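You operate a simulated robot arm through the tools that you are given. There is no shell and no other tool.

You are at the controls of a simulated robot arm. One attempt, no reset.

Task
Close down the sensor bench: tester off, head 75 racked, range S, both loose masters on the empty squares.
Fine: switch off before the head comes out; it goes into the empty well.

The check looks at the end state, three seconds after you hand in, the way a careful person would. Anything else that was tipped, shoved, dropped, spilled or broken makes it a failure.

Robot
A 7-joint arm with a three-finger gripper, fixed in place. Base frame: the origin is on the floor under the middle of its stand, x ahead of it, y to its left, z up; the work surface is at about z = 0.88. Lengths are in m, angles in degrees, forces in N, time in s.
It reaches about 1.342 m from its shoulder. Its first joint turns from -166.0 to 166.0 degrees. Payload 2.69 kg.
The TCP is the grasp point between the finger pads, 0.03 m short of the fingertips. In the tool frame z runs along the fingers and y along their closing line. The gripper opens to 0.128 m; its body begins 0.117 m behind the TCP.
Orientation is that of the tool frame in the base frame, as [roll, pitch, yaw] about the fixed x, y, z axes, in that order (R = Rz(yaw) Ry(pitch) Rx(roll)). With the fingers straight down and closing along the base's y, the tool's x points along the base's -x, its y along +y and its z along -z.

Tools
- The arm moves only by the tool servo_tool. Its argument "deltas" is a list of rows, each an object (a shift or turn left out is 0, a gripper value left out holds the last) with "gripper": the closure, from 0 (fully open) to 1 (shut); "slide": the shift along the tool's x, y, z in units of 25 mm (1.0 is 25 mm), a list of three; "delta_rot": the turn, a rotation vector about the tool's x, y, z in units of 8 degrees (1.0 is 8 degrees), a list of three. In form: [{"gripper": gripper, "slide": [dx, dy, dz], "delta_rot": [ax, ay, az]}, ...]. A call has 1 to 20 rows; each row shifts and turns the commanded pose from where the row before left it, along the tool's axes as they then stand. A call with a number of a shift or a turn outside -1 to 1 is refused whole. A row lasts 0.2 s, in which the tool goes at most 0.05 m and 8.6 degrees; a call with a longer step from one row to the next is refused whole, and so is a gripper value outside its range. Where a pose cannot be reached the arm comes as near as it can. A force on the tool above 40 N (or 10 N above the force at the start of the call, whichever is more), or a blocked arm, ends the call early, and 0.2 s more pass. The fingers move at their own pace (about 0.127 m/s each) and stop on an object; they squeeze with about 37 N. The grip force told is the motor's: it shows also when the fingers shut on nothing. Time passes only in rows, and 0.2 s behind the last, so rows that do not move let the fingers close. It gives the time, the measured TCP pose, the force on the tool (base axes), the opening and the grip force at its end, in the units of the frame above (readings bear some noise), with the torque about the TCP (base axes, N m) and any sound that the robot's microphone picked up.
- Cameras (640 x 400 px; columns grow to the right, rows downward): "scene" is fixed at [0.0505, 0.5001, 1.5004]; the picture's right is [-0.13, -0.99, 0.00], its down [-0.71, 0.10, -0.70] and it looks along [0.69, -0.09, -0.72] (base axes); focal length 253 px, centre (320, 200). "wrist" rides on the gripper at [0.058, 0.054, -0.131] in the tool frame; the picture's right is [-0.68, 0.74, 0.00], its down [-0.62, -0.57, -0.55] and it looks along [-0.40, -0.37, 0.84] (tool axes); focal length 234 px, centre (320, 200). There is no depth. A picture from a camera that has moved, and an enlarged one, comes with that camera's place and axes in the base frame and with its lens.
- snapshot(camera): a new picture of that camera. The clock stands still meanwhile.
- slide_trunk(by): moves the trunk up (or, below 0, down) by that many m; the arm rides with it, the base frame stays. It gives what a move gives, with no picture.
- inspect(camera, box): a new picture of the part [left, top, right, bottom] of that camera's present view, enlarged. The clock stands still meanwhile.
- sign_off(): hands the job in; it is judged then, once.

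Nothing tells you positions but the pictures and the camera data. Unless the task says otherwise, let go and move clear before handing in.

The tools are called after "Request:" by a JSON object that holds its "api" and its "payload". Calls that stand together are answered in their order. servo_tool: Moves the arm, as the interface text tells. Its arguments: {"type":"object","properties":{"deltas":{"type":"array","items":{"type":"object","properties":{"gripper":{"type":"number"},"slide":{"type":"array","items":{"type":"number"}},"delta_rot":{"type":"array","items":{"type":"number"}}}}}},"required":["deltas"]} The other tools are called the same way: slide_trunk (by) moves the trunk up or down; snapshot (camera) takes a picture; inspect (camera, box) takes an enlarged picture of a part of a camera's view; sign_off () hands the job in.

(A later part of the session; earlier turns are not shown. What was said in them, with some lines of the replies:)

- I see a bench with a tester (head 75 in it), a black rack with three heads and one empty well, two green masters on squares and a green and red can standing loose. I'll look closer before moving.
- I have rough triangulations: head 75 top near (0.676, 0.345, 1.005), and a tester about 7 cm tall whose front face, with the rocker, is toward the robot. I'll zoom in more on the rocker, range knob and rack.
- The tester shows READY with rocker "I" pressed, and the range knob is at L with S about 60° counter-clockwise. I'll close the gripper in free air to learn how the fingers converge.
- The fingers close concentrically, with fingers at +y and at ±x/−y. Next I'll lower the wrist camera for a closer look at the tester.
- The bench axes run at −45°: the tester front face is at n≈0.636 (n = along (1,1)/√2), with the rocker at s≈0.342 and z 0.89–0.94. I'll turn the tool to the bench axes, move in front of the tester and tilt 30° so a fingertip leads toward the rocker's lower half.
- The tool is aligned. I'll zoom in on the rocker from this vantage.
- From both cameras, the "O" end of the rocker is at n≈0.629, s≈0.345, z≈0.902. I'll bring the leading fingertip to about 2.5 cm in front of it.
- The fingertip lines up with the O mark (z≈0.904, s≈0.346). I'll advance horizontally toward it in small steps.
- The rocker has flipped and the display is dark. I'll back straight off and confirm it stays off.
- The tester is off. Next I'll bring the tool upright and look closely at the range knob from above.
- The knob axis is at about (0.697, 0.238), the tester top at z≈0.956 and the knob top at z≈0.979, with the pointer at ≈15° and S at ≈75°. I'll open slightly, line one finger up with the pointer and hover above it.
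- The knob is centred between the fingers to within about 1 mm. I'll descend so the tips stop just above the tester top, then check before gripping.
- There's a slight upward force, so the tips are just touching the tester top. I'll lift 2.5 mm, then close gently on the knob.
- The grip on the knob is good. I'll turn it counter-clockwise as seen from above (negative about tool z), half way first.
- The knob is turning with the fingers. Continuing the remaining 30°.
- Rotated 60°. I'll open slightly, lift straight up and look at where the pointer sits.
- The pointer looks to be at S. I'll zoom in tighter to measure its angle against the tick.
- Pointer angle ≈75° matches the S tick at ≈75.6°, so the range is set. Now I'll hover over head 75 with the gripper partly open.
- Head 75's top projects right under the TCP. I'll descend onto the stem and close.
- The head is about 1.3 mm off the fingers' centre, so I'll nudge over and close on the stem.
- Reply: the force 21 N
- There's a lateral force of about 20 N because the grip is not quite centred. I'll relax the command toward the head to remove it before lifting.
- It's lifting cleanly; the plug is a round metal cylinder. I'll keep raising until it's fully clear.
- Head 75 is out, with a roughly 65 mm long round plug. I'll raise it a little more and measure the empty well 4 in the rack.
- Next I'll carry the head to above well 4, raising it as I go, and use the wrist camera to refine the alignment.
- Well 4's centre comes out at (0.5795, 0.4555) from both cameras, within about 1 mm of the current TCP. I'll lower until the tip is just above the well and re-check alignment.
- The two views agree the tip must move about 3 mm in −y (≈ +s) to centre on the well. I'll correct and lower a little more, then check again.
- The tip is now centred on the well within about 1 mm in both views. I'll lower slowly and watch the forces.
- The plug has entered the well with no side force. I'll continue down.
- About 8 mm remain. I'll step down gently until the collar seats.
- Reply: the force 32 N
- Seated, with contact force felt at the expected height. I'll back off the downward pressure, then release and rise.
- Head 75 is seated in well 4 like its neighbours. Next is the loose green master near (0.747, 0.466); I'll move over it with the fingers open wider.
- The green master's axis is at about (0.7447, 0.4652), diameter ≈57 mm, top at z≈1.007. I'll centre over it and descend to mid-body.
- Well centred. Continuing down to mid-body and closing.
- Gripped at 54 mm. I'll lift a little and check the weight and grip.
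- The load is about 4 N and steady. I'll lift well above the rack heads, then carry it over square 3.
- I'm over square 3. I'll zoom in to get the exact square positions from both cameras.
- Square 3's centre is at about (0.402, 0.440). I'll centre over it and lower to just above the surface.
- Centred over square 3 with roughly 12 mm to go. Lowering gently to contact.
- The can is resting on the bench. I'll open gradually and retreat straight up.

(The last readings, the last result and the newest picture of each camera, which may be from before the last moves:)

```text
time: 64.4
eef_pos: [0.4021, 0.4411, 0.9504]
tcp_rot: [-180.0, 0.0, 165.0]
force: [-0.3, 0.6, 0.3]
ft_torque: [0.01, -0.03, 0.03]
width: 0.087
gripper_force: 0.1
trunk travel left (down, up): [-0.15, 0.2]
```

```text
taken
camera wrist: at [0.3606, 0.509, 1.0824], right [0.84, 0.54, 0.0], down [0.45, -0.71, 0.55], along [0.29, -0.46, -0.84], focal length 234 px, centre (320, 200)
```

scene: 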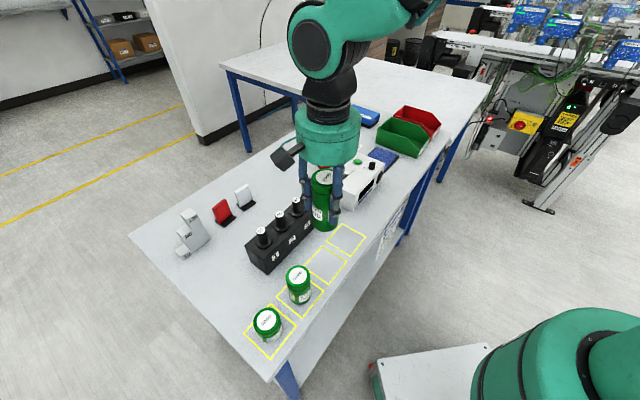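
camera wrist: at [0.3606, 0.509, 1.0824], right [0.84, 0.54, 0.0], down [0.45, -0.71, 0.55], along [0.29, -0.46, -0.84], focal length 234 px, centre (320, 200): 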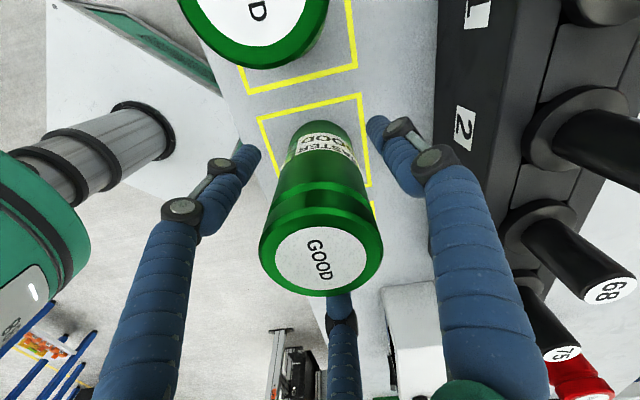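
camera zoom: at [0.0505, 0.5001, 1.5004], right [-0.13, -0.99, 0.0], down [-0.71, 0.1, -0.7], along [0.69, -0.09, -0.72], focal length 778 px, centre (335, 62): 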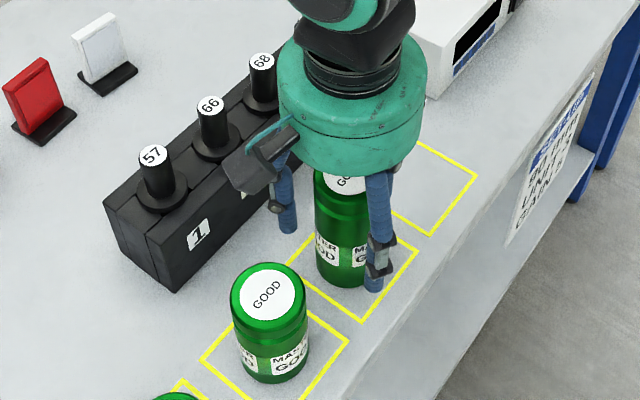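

The green master stands on square 3. I'll rise clear and go over the red master near (0.838, 0.380).

Request:
{"api": "servo_tool", "payload": {"deltas": [{"slide": [0, 0, -0.4]}, {"slide": [0, 0, -0.85]}, {"slide": [0, 0, -0.85]}, {"slide": [0, 0, -0.85]}, {"slide": [0, 0, -0.85]}, {"slide": [0, 0, -0.85]}, {"slide": [0, 0, -0.85]}, {"slide": [0, 0, -0.85]}, {"slide": [0, 0, -0.5]}, {"slide": [0, 0, 0]}]}}

Request:
{"api": "servo_tool", "payload": {"deltas": [{"slide": [-0.92, 0.114, 0]}, {"slide": [-0.92, 0.114, 0]}, {"slide": [-0.92, 0.114, 0]}, {"slide": [-0.92, 0.114, 0]}, {"slide": [-0.92, 0.114, 0]}, {"slide": [-0.92, 0.114, 0]}, {"slide": [-0.92, 0.114, 0]}, {"slide": [-0.92, 0.114, 0]}, {"slide": [-0.92, 0.114, 0]}, {"slide": [-0.92, 0.114, 0]}, {"slide": [-0.92, 0.114, 0]}, {"slide": [-0.92, 0.114, 0]}, {"slide": [-0.92, 0.114, 0]}, {"slide": [-0.92, 0.114, 0]}, {"slide": [-0.92, 0.114, 0]}, {"slide": [-0.92, 0.114, 0]}, {"slide": [-0.92, 0.114, 0]}, {"slide": [-0.92, 0.114, 0]}, {"slide": [-0.91, 0.11, 0]}, {"slide": [0, 0, 0]}]}}

Request:
{"api": "snapshot", "payload": {"camera": "wrist"}}

Request:
{"api": "snapshot", "payload": {"camera": "scene"}}

```text
time: 66.6
eef_pos: [0.4028, 0.4416, 1.1215]
tcp_rot: [-180.0, 0.1, 165.0]
force: [-0.7, -0.2, 0.0]
ft_torque: [-0.03, 0.0, -0.01]
width: 0.0867
gripper_force: 0.0
trunk travel left (down, up): [-0.15, 0.2]
```

```text
time: 70.8
eef_pos: [0.8397, 0.3819, 1.1216]
tcp_rot: [-180.0, 0.0, 165.0]
force: [-0.1, 0.0, 0.2]
ft_torque: [-0.01, 0.03, 0.02]
width: 0.0868
gripper_force: 0.0
trunk travel left (down, up): [-0.15, 0.2]
```

```text
taken
camera wrist: at [0.7972, 0.449, 1.2525], right [0.84, 0.54, 0.0], down [0.45, -0.71, 0.55], along [0.29, -0.46, -0.84], focal length 234 px, centre (320, 200)
```

wrist: 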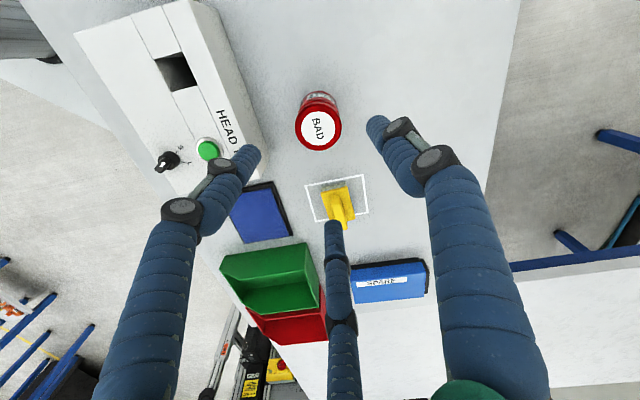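

```text
taken
```

scene: 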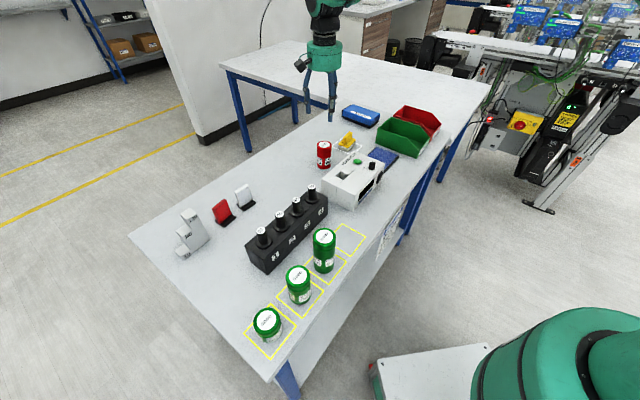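

Request:
{"api": "inspect", "payload": {"camera": "wrist", "box": [260, 70, 400, 190]}}

Request:
{"api": "inspect", "payload": {"camera": "scene", "box": [295, 120, 365, 180]}}

```text
3.33 times, centred on (330, 130) of wrist
camera zoom: at [0.7972, 0.449, 1.2525], right [0.84, 0.54, 0.0], down [0.45, -0.71, 0.55], along [0.29, -0.46, -0.84], focal length 781 px, centre (287, 433)
```

zoom: 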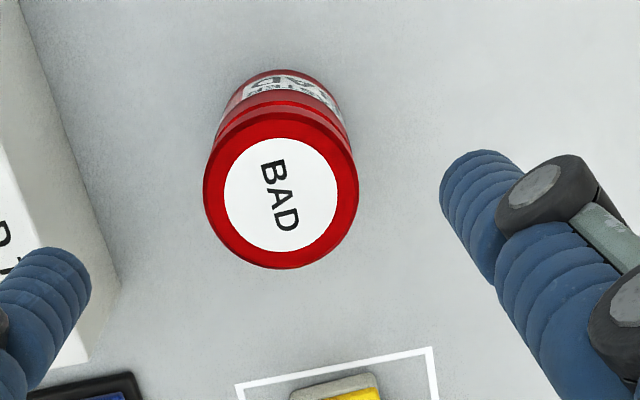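

```text
6.67 times, centred on (330, 150) of scene
camera zoom: at [0.0505, 0.5001, 1.5004], right [-0.13, -0.99, 0.0], down [-0.71, 0.1, -0.7], along [0.69, -0.09, -0.72], focal length 1686 px, centre (253, 533)
```

zoom: 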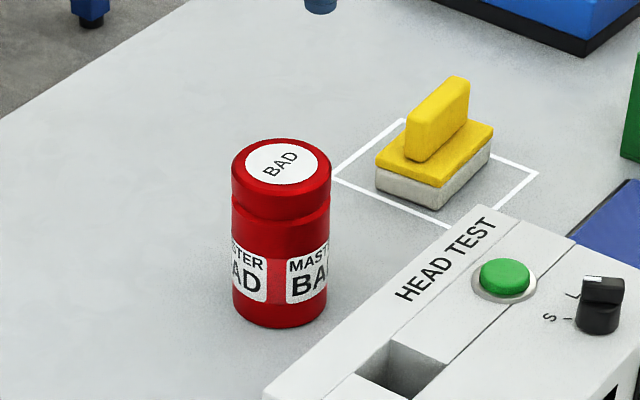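

The red master is at about (0.8386, 0.3799), top z≈0.971. I'll centre and descend to its mid-body in two stages.

Request:
{"api": "servo_tool", "payload": {"deltas": [{"slide": [0.02, -0.09, 0.4]}, {"slide": [0, 0, 0.83]}, {"slide": [0, 0, 0.83]}, {"slide": [0, 0, 0.83]}, {"slide": [0, 0, 0.83]}, {"slide": [0, 0, 0]}]}}

Request:
{"api": "snapshot", "payload": {"camera": "wrist"}}

```text
time: 72.2
eef_pos: [0.8385, 0.3814, 1.0271]
tcp_rot: [180.0, 0.0, 164.9]
force: [0.8, -0.4, 0.8]
ft_torque: [-0.02, 0.04, 0.01]
width: 0.0869
gripper_force: 0.0
trunk travel left (down, up): [-0.15, 0.2]
```

```text
taken
camera wrist: at [0.7974, 0.4482, 1.16], right [0.84, 0.54, 0.0], down [0.45, -0.71, 0.55], along [0.29, -0.46, -0.84], focal length 234 px, centre (320, 200)
```

wrist: 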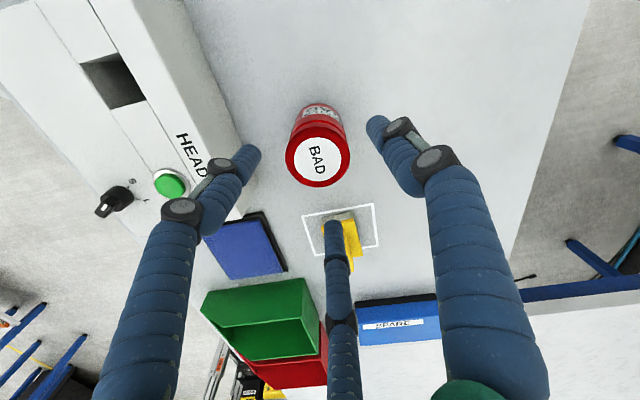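

Centred, and the finger on that side is about 6 cm clear of the yellow item. Continuing down, then closing gently.

Request:
{"api": "servo_tool", "payload": {"deltas": [{"slide": [0, 0, 0.92]}, {"slide": [0, 0, 0.92]}, {"slide": [0, 0, 0.92]}, {"slide": [0, 0, 0.92]}, {"slide": [0, 0, 0]}]}}

Request:
{"api": "servo_tool", "payload": {"deltas": [{"gripper": 0.45}, {"gripper": 0.52}, {"gripper": 0.55}, {"gripper": 0.58}, {"gripper": 0.7}, {"gripper": 0.7}, {"gripper": 0.7}]}}

Request:
{"api": "snapshot", "payload": {"camera": "wrist"}}

Request:
{"api": "inspect", "payload": {"camera": "scene", "box": [280, 90, 380, 190]}}

```text
time: 73.4
eef_pos: [0.8372, 0.3797, 0.935]
tcp_rot: [179.9, 0.0, 165.1]
force: [0.4, 0.4, -0.1]
ft_torque: [-0.02, 0.04, -0.03]
width: 0.0872
gripper_force: 0.0
trunk travel left (down, up): [-0.15, 0.2]
```

```text
time: 75.0
eef_pos: [0.837, 0.3792, 0.9354]
tcp_rot: [179.9, 0.0, 165.0]
force: [1.3, -1.8, 1.8]
ft_torque: [-0.04, 0.0, 0.0]
width: 0.0545
gripper_force: 37.4
trunk travel left (down, up): [-0.15, 0.2]
```

```text
taken
camera wrist: at [0.7957, 0.4469, 1.0676], right [0.84, 0.54, 0.0], down [0.45, -0.71, 0.55], along [0.29, -0.46, -0.84], focal length 234 px, centre (320, 200)
```

wrist: 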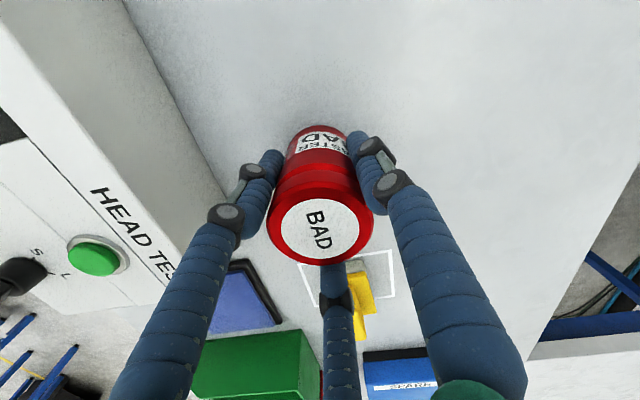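

```text
4.00 times, centred on (330, 140) of scene
camera zoom: at [0.0505, 0.5001, 1.5004], right [-0.13, -0.99, 0.0], down [-0.71, 0.1, -0.7], along [0.69, -0.09, -0.72], focal length 1012 px, centre (280, 440)
```

zoom: 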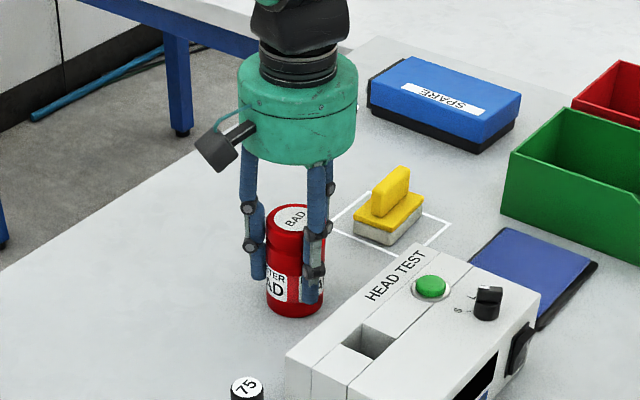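

The red master is gripped. I'll lift it 20 cm.

Request:
{"api": "servo_tool", "payload": {"deltas": [{"slide": [0, 0, -0.3]}, {"slide": [0, 0, -0.5]}, {"slide": [0, 0, -0.83]}, {"slide": [0, 0, -0.83]}, {"slide": [0, 0, -0.83]}, {"slide": [0, 0, -0.83]}, {"slide": [0, 0, -0.83]}, {"slide": [0, 0, -0.83]}, {"slide": [0, 0, -0.83]}, {"slide": [0, 0, -0.83]}, {"slide": [0, 0, -0.5]}, {"slide": [0, 0, 0]}]}}

Request:
{"api": "inspect", "payload": {"camera": "scene", "box": [270, 60, 380, 190]}}

Request:
{"api": "inspect", "payload": {"camera": "scene", "box": [290, 210, 380, 290]}}

```text
time: 77.6
eef_pos: [0.8381, 0.38, 1.1344]
tcp_rot: [180.0, 0.0, 165.1]
force: [-0.3, -1.4, -3.0]
ft_torque: [0.0, -0.03, 0.02]
width: 0.0543
gripper_force: 36.6
trunk travel left (down, up): [-0.15, 0.2]
```

```text
3.08 times, centred on (325, 125) of scene
camera zoom: at [0.0505, 0.5001, 1.5004], right [-0.13, -0.99, 0.0], down [-0.71, 0.1, -0.7], along [0.69, -0.09, -0.72], focal length 778 px, centre (305, 431)
```

zoom: 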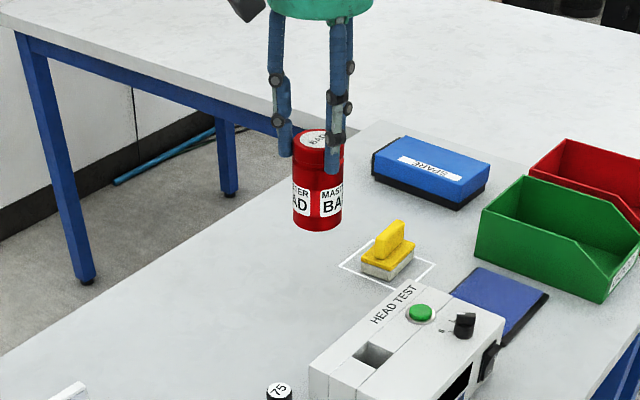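

```text
5.00 times, centred on (335, 250) of scene
camera zoom: at [0.0505, 0.5001, 1.5004], right [-0.13, -0.99, 0.0], down [-0.71, 0.1, -0.7], along [0.69, -0.09, -0.72], focal length 1265 px, centre (245, -50)
```

zoom: 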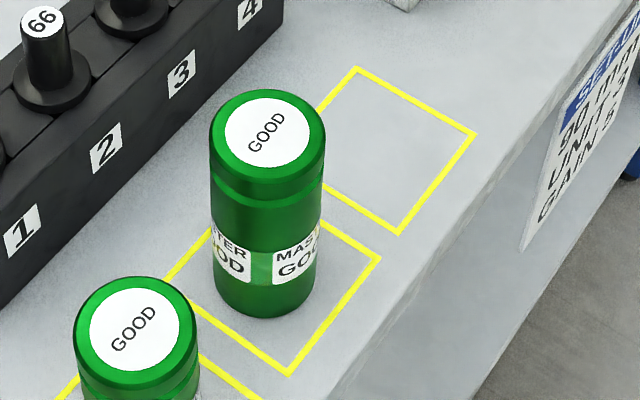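

Square 3 is correctly filled. Square 4's centre is at about (0.4775, 0.3657), so I'll carry the red master there.

Request:
{"api": "servo_tool", "payload": {"deltas": [{"slide": [0.43, -0.134, 0]}, {"slide": [0.861, -0.268, 0]}, {"slide": [0.861, -0.268, 0]}, {"slide": [0.861, -0.268, 0]}, {"slide": [0.861, -0.268, 0]}, {"slide": [0.861, -0.268, 0]}, {"slide": [0.861, -0.268, 0]}, {"slide": [0.861, -0.268, 0]}, {"slide": [0.861, -0.268, 0]}, {"slide": [0.861, -0.268, 0]}, {"slide": [0.861, -0.268, 0]}, {"slide": [0.861, -0.268, 0]}, {"slide": [0.861, -0.268, 0]}, {"slide": [0.861, -0.268, 0]}, {"slide": [0.861, -0.268, 0]}, {"slide": [0.861, -0.268, 0]}, {"slide": [0.435, -0.132, 0]}, {"slide": [0, 0, 0]}]}}

Request:
{"api": "snapshot", "payload": {"camera": "wrist"}}

Request:
{"api": "inspect", "payload": {"camera": "wrist", "box": [240, 50, 380, 160]}}

Request:
{"api": "inspect", "payload": {"camera": "scene", "box": [270, 150, 400, 280]}}

```text
time: 81.4
eef_pos: [0.4763, 0.3653, 1.1349]
tcp_rot: [179.9, 0.0, 165.0]
force: [-0.3, -0.2, -3.3]
ft_torque: [0.0, -0.05, 0.03]
width: 0.0546
gripper_force: 37.1
trunk travel left (down, up): [-0.15, 0.2]
```

```text
taken
camera wrist: at [0.4358, 0.4317, 1.2673], right [0.84, 0.54, 0.0], down [0.45, -0.71, 0.55], along [0.29, -0.46, -0.84], focal length 234 px, centre (320, 200)
```

wrist: 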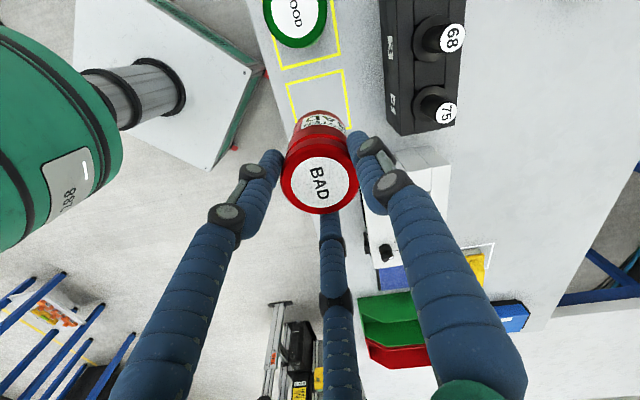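

```text
3.64 times, centred on (310, 105) of wrist
camera zoom: at [0.4358, 0.4317, 1.2673], right [0.84, 0.54, 0.0], down [0.45, -0.71, 0.55], along [0.29, -0.46, -0.84], focal length 852 px, centre (356, 546)
```

zoom: 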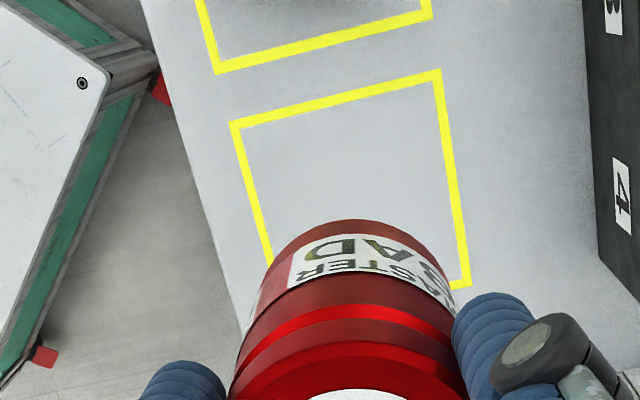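

```text
3.08 times, centred on (335, 215) of scene
camera zoom: at [0.0505, 0.5001, 1.5004], right [-0.13, -0.99, 0.0], down [-0.71, 0.1, -0.7], along [0.69, -0.09, -0.72], focal length 778 px, centre (274, 154)
```

zoom: 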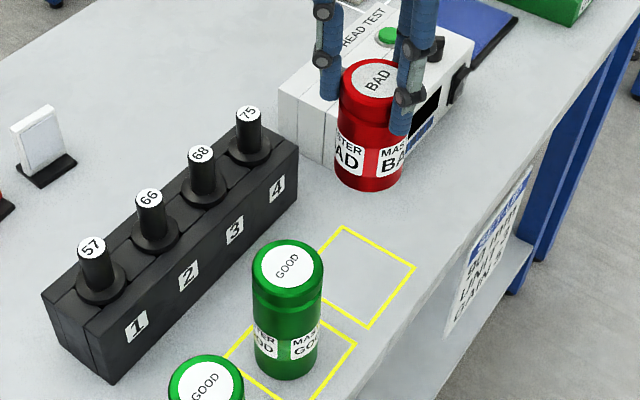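

Wrist view puts square 4's centre at (0.478, 0.366). I'll make a small correction and lower to just above the surface.

Request:
{"api": "servo_tool", "payload": {"deltas": [{"slide": [-0.05, 0.035, 0.32]}, {"slide": [0, 0, 0.8]}, {"slide": [0, 0, 0.8]}, {"slide": [0, 0, 0.8]}, {"slide": [0, 0, 0.8]}, {"slide": [0, 0, 0.8]}, {"slide": [0, 0, 0.8]}, {"slide": [0, 0, 0.8]}, {"slide": [0, 0, 0.8]}, {"slide": [0, 0, 0.6]}, {"slide": [0, 0, 0.2]}, {"slide": [0, 0, 0]}]}}

Request:
{"api": "inspect", "payload": {"camera": "scene", "box": [270, 170, 390, 280]}}

Request:
{"api": "snapshot", "payload": {"camera": "wrist"}}

```text
time: 83.4
eef_pos: [0.4839, 0.3676, 0.9783]
tcp_rot: [179.4, 0.4, 165.1]
force: [3.2, 1.1, 11.1]
ft_torque: [-0.12, -0.13, 0.02]
width: 0.0545
gripper_force: 36.8
trunk travel left (down, up): [-0.15, 0.2]
stopped in row 10: the force on the tool passed its limit at 107 N (the readings are from after the stop); the commanded pose is now the measured one
```

```text
3.64 times, centred on (330, 225) of scene
camera zoom: at [0.0505, 0.5001, 1.5004], right [-0.13, -0.99, 0.0], down [-0.71, 0.1, -0.7], along [0.69, -0.09, -0.72], focal length 920 px, centre (284, 109)
```

zoom: 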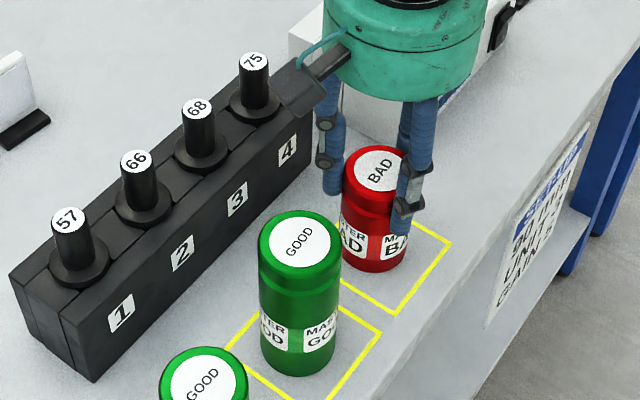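

```text
taken
camera wrist: at [0.4405, 0.4342, 1.1085], right [0.84, 0.54, 0.01], down [0.44, -0.71, 0.55], along [0.3, -0.46, -0.84], focal length 234 px, centre (320, 200)
```

wrist: 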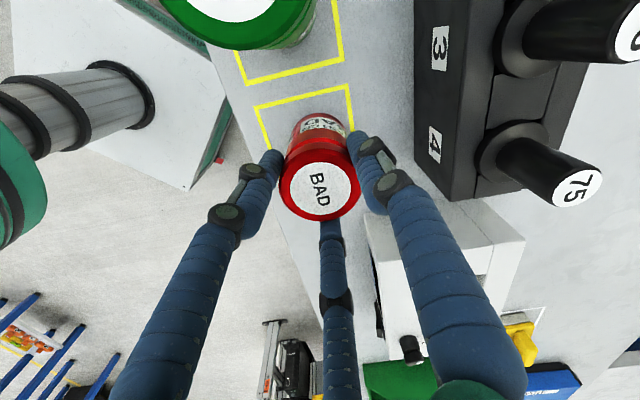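

The stop came from the can bottom touching the bench early: the wrist view shows the red master slid about 4–5 cm down in the grip during transport. It looks upright on square 4, so I'll check closely before releasing.

Request:
{"api": "inspect", "payload": {"camera": "scene", "box": [310, 185, 370, 245]}}

Request:
{"api": "inspect", "payload": {"camera": "wrist", "box": [240, 70, 400, 240]}}

```text
6.67 times, centred on (340, 215) of scene
camera zoom: at [0.0505, 0.5001, 1.5004], right [-0.13, -0.99, 0.0], down [-0.71, 0.1, -0.7], along [0.69, -0.09, -0.72], focal length 1686 px, centre (187, 100)
```

zoom: 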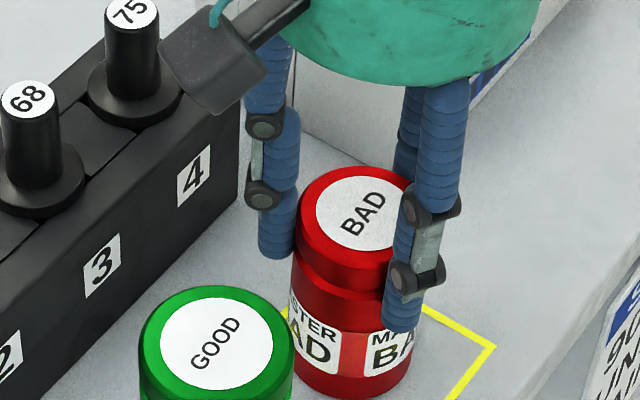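

```text
2.35 times, centred on (320, 155) of wrist
camera zoom: at [0.4405, 0.4342, 1.1085], right [0.84, 0.54, 0.01], down [0.44, -0.71, 0.55], along [0.3, -0.46, -0.84], focal length 551 px, centre (320, 306)
```

zoom: 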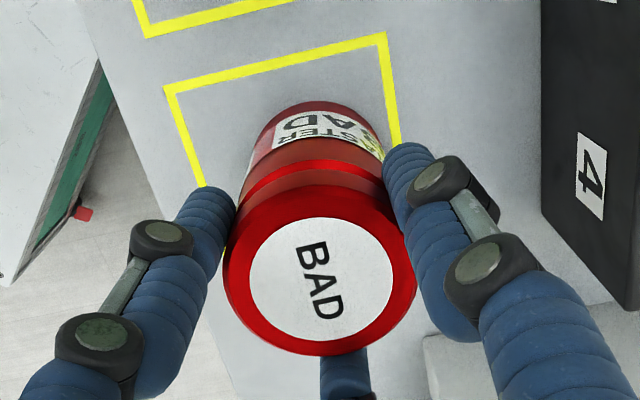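

The red master stands upright inside square 4, about 6 mm from its centre. I'll relieve the downward load a touch and open slowly.

Request:
{"api": "servo_tool", "payload": {"deltas": [{"slide": [0, 0, -0.04]}, {"slide": [0, 0, 0]}]}}

Request:
{"api": "servo_tool", "payload": {"deltas": [{"gripper": 0.56}, {"gripper": 0.53}, {"gripper": 0.48}, {"gripper": 0.42}, {"gripper": 0.34}, {"gripper": 0.32}, {"slide": [0, 0, 0]}]}}

Request:
{"api": "inspect", "payload": {"camera": "scene", "box": [290, 175, 380, 265]}}

Request:
{"api": "snapshot", "payload": {"camera": "wrist"}}

```text
time: 84.0
eef_pos: [0.4834, 0.3684, 0.9758]
tcp_rot: [179.4, 0.4, 165.0]
force: [4.9, 4.0, 14.0]
ft_torque: [0.31, -0.39, 0.01]
width: 0.0546
gripper_force: 37.0
trunk travel left (down, up): [-0.15, 0.2]
```

```text
time: 85.6
eef_pos: [0.483, 0.3676, 0.9753]
tcp_rot: [179.5, 0.2, 165.0]
force: [0.3, -0.1, 0.1]
ft_torque: [0.02, -0.01, 0.01]
width: 0.0869
gripper_force: 0.0
trunk travel left (down, up): [-0.15, 0.2]
```

```text
4.44 times, centred on (335, 220) of scene
camera zoom: at [0.0505, 0.5001, 1.5004], right [-0.13, -0.99, 0.0], down [-0.71, 0.1, -0.7], along [0.69, -0.09, -0.72], focal length 1124 px, centre (253, 111)
```

zoom: 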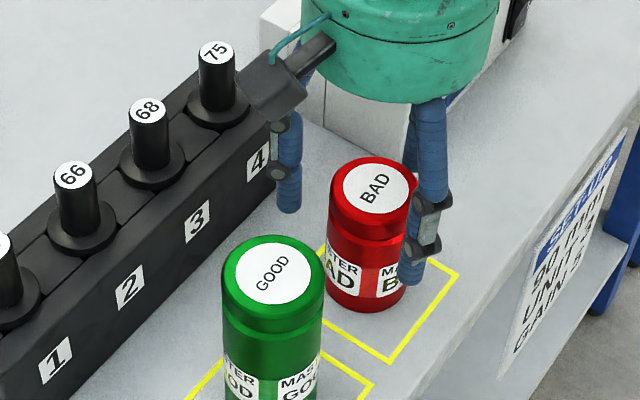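

```text
taken
camera wrist: at [0.4403, 0.434, 1.1075], right [0.84, 0.54, 0.01], down [0.44, -0.71, 0.55], along [0.3, -0.46, -0.84], focal length 234 px, centre (320, 200)
```

wrist: 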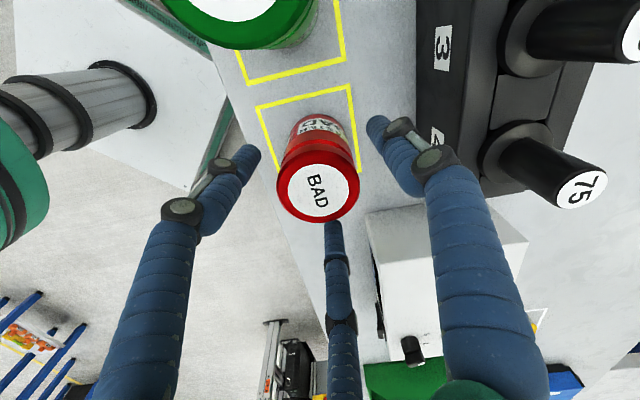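

Released and standing. I'll retreat straight up and review everything.

Request:
{"api": "servo_tool", "payload": {"deltas": [{"slide": [0, 0, -0.4]}, {"slide": [0, 0, -0.8]}, {"slide": [0, 0, -0.8]}, {"slide": [0, 0, -0.8]}, {"slide": [0, 0, -0.8]}, {"slide": [0, 0, -0.8]}, {"slide": [0, 0, -0.8]}, {"slide": [0, 0, -0.8]}, {"slide": [0, 0, -0.8]}, {"slide": [0, 0, -0.8]}, {"slide": [0, 0, 0]}]}}

Request:
{"api": "snapshot", "payload": {"camera": "scene"}}

Request:
{"api": "snapshot", "payload": {"camera": "wrist"}}

Request:
{"api": "inspect", "payload": {"camera": "scene", "box": [230, 200, 380, 350]}}

```text
time: 88.0
eef_pos: [0.4804, 0.3657, 1.1655]
tcp_rot: [179.5, 0.3, 164.9]
force: [0.4, 0.1, 0.1]
ft_torque: [0.0, -0.06, -0.01]
width: 0.0869
gripper_force: 0.0
trunk travel left (down, up): [-0.15, 0.2]
```

```text
taken
```

scene: 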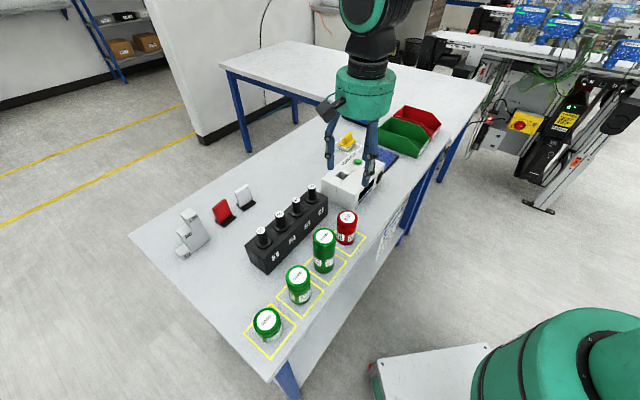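

```text
taken
camera wrist: at [0.4378, 0.4328, 1.2974], right [0.84, 0.54, 0.01], down [0.44, -0.71, 0.55], along [0.3, -0.46, -0.84], focal length 234 px, centre (320, 200)
```

wrist: 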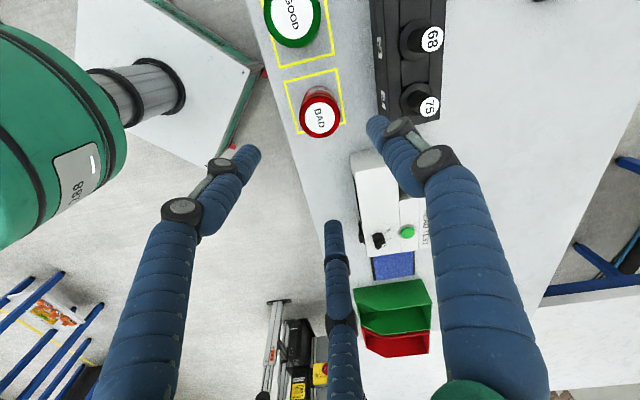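

```text
2.67 times, centred on (305, 275) of scene
camera zoom: at [0.0505, 0.5001, 1.5004], right [-0.13, -0.99, 0.0], down [-0.71, 0.1, -0.7], along [0.69, -0.09, -0.72], focal length 674 px, centre (360, 0)
```

zoom: 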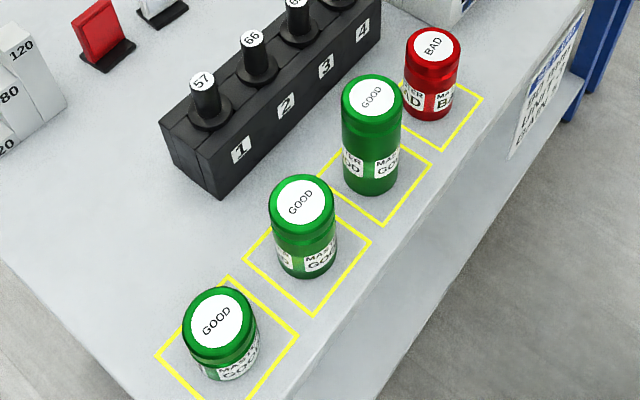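

Both masters stand on their squares. I'll move the arm clear and inspect each result closely before handing in.

Request:
{"api": "inspect", "payload": {"camera": "wrist", "box": [250, 0, 390, 150]}}

Request:
{"api": "inspect", "payload": {"camera": "scene", "box": [315, 190, 375, 260]}}

Request:
{"api": "inspect", "payload": {"camera": "scene", "box": [315, 130, 405, 210]}}

Request:
{"api": "inspect", "payload": {"camera": "scene", "box": [245, 175, 335, 265]}}

```text
2.67 times, centred on (320, 75) of wrist
camera zoom: at [0.4378, 0.4328, 1.2974], right [0.84, 0.54, 0.01], down [0.44, -0.71, 0.55], along [0.3, -0.46, -0.84], focal length 624 px, centre (320, 533)
```

zoom: 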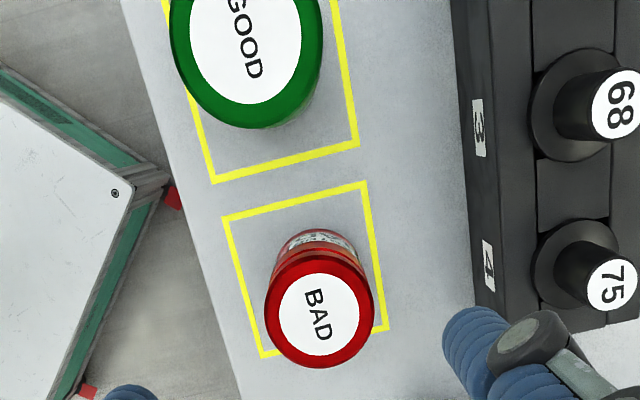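

```text
5.71 times, centred on (345, 225) of scene
camera zoom: at [0.0505, 0.5001, 1.5004], right [-0.13, -0.99, 0.0], down [-0.71, 0.1, -0.7], along [0.69, -0.09, -0.72], focal length 1445 px, centre (177, 57)
```

zoom: 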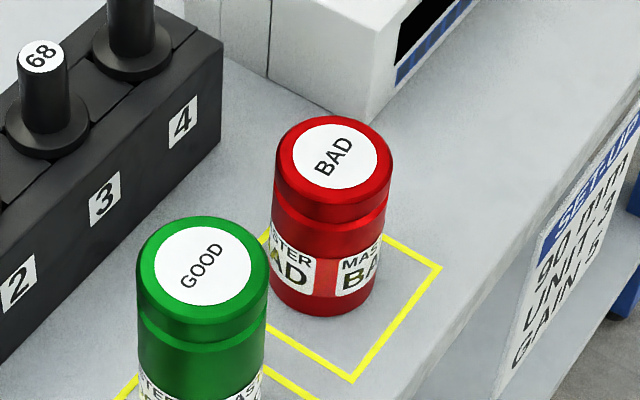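

```text
5.00 times, centred on (360, 170) of scene
camera zoom: at [0.0505, 0.5001, 1.5004], right [-0.13, -0.99, 0.0], down [-0.71, 0.1, -0.7], along [0.69, -0.09, -0.72], focal length 1265 px, centre (120, 350)
```

zoom: 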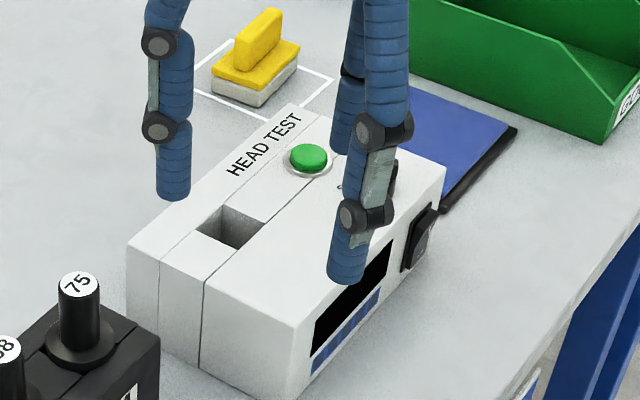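

```text
4.44 times, centred on (290, 220) of scene
camera zoom: at [0.0505, 0.5001, 1.5004], right [-0.13, -0.99, 0.0], down [-0.71, 0.1, -0.7], along [0.69, -0.09, -0.72], focal length 1124 px, centre (453, 111)
```

zoom: 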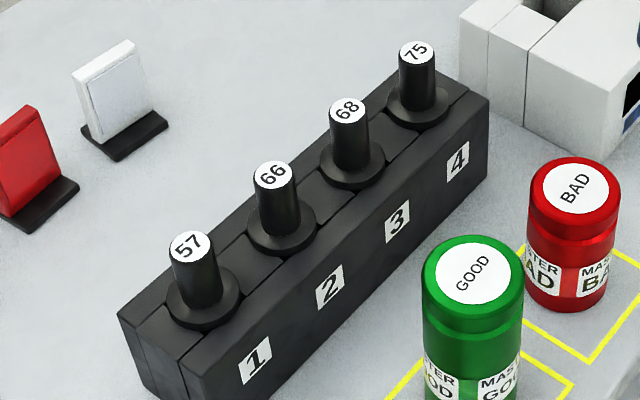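

Both masters are inside their squares (red within about 3 mm of centre), head 75 is racked and the display is dark. I'll raise the arm clear and check the knob and rocker once more.

Request:
{"api": "servo_tool", "payload": {"deltas": [{"slide": [0, 0, -0.9]}, {"slide": [0, 0, -0.9]}, {"slide": [0, 0, -0.9]}, {"slide": [0, 0, -0.9]}, {"slide": [0.5, -0.5, -0.5]}, {"slide": [0.5, -0.5, -0.5]}, {"slide": [0, 0, 0]}]}}

Request:
{"api": "snapshot", "payload": {"camera": "scene"}}

Request:
{"api": "inspect", "payload": {"camera": "scene", "box": [320, 140, 400, 210]}}

Request:
{"api": "inspect", "payload": {"camera": "scene", "box": [160, 170, 280, 280]}}

```text
time: 89.6
eef_pos: [0.4484, 0.3487, 1.28]
tcp_rot: [179.5, 0.4, 165.0]
force: [0.0, -0.1, -0.1]
ft_torque: [-0.01, -0.03, -0.01]
width: 0.0869
gripper_force: 0.0
trunk travel left (down, up): [-0.15, 0.2]
```

```text
taken
```

scene: 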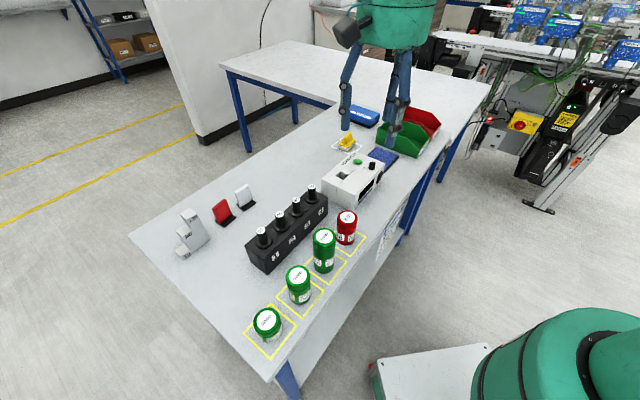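

```text
5.71 times, centred on (360, 175) of scene
camera zoom: at [0.0505, 0.5001, 1.5004], right [-0.13, -0.99, 0.0], down [-0.71, 0.1, -0.7], along [0.69, -0.09, -0.72], focal length 1445 px, centre (91, 343)
```

zoom: 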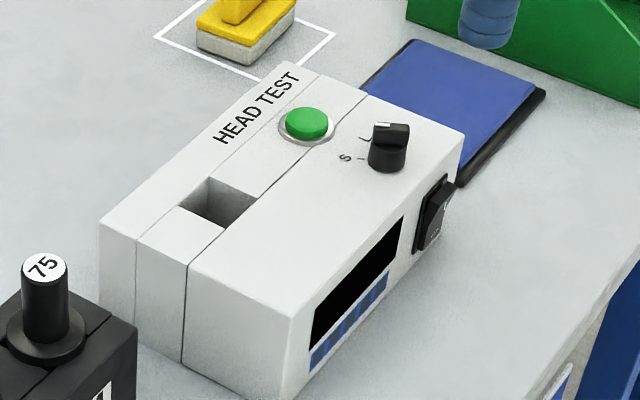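

```text
3.64 times, centred on (220, 225) of scene
camera zoom: at [0.0505, 0.5001, 1.5004], right [-0.13, -0.99, 0.0], down [-0.71, 0.1, -0.7], along [0.69, -0.09, -0.72], focal length 920 px, centre (684, 109)
```

zoom: 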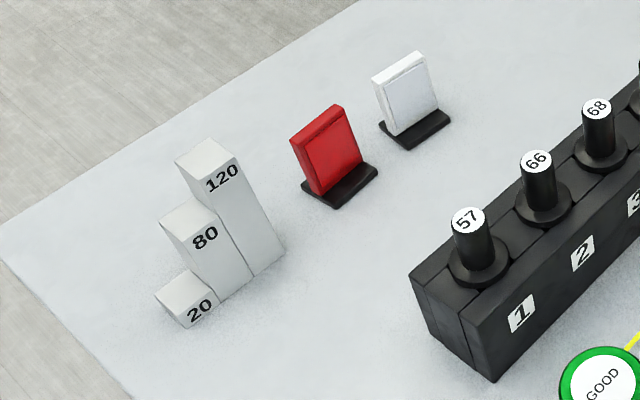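

The tester is off with a dark display, the range knob points at S, head 75 is in well 4 and both loose masters stand upright on the last two squares. Nothing else looks disturbed and the arm is clear, so I'm handing in.

Request:
{"api": "sign_off", "payload": {}}

```text
The job is handed in.
```

The sensor bench is closed down and handed in; I haven't seen the check's result.

- **Tester:** it was switched off at the rocker before the head came out, and the display is dark.
- **Head 75:** it sits in well 4, the empty well in the rack, with its collar down like its neighbours.
- **Range:** the knob points at S.
- **Masters:** the loose GOOD master stands on square 3 and the BAD master on square 4, both upright and inside the lines.

The BAD master slid about 5 cm down in the grip on the way over, so its base met the bench early. That set off a 107 N force stop. It stayed upright and looks undamaged, about 3 mm off the square's centre.

Nothing else on the bench looks moved, and the arm is clear with the gripper open.
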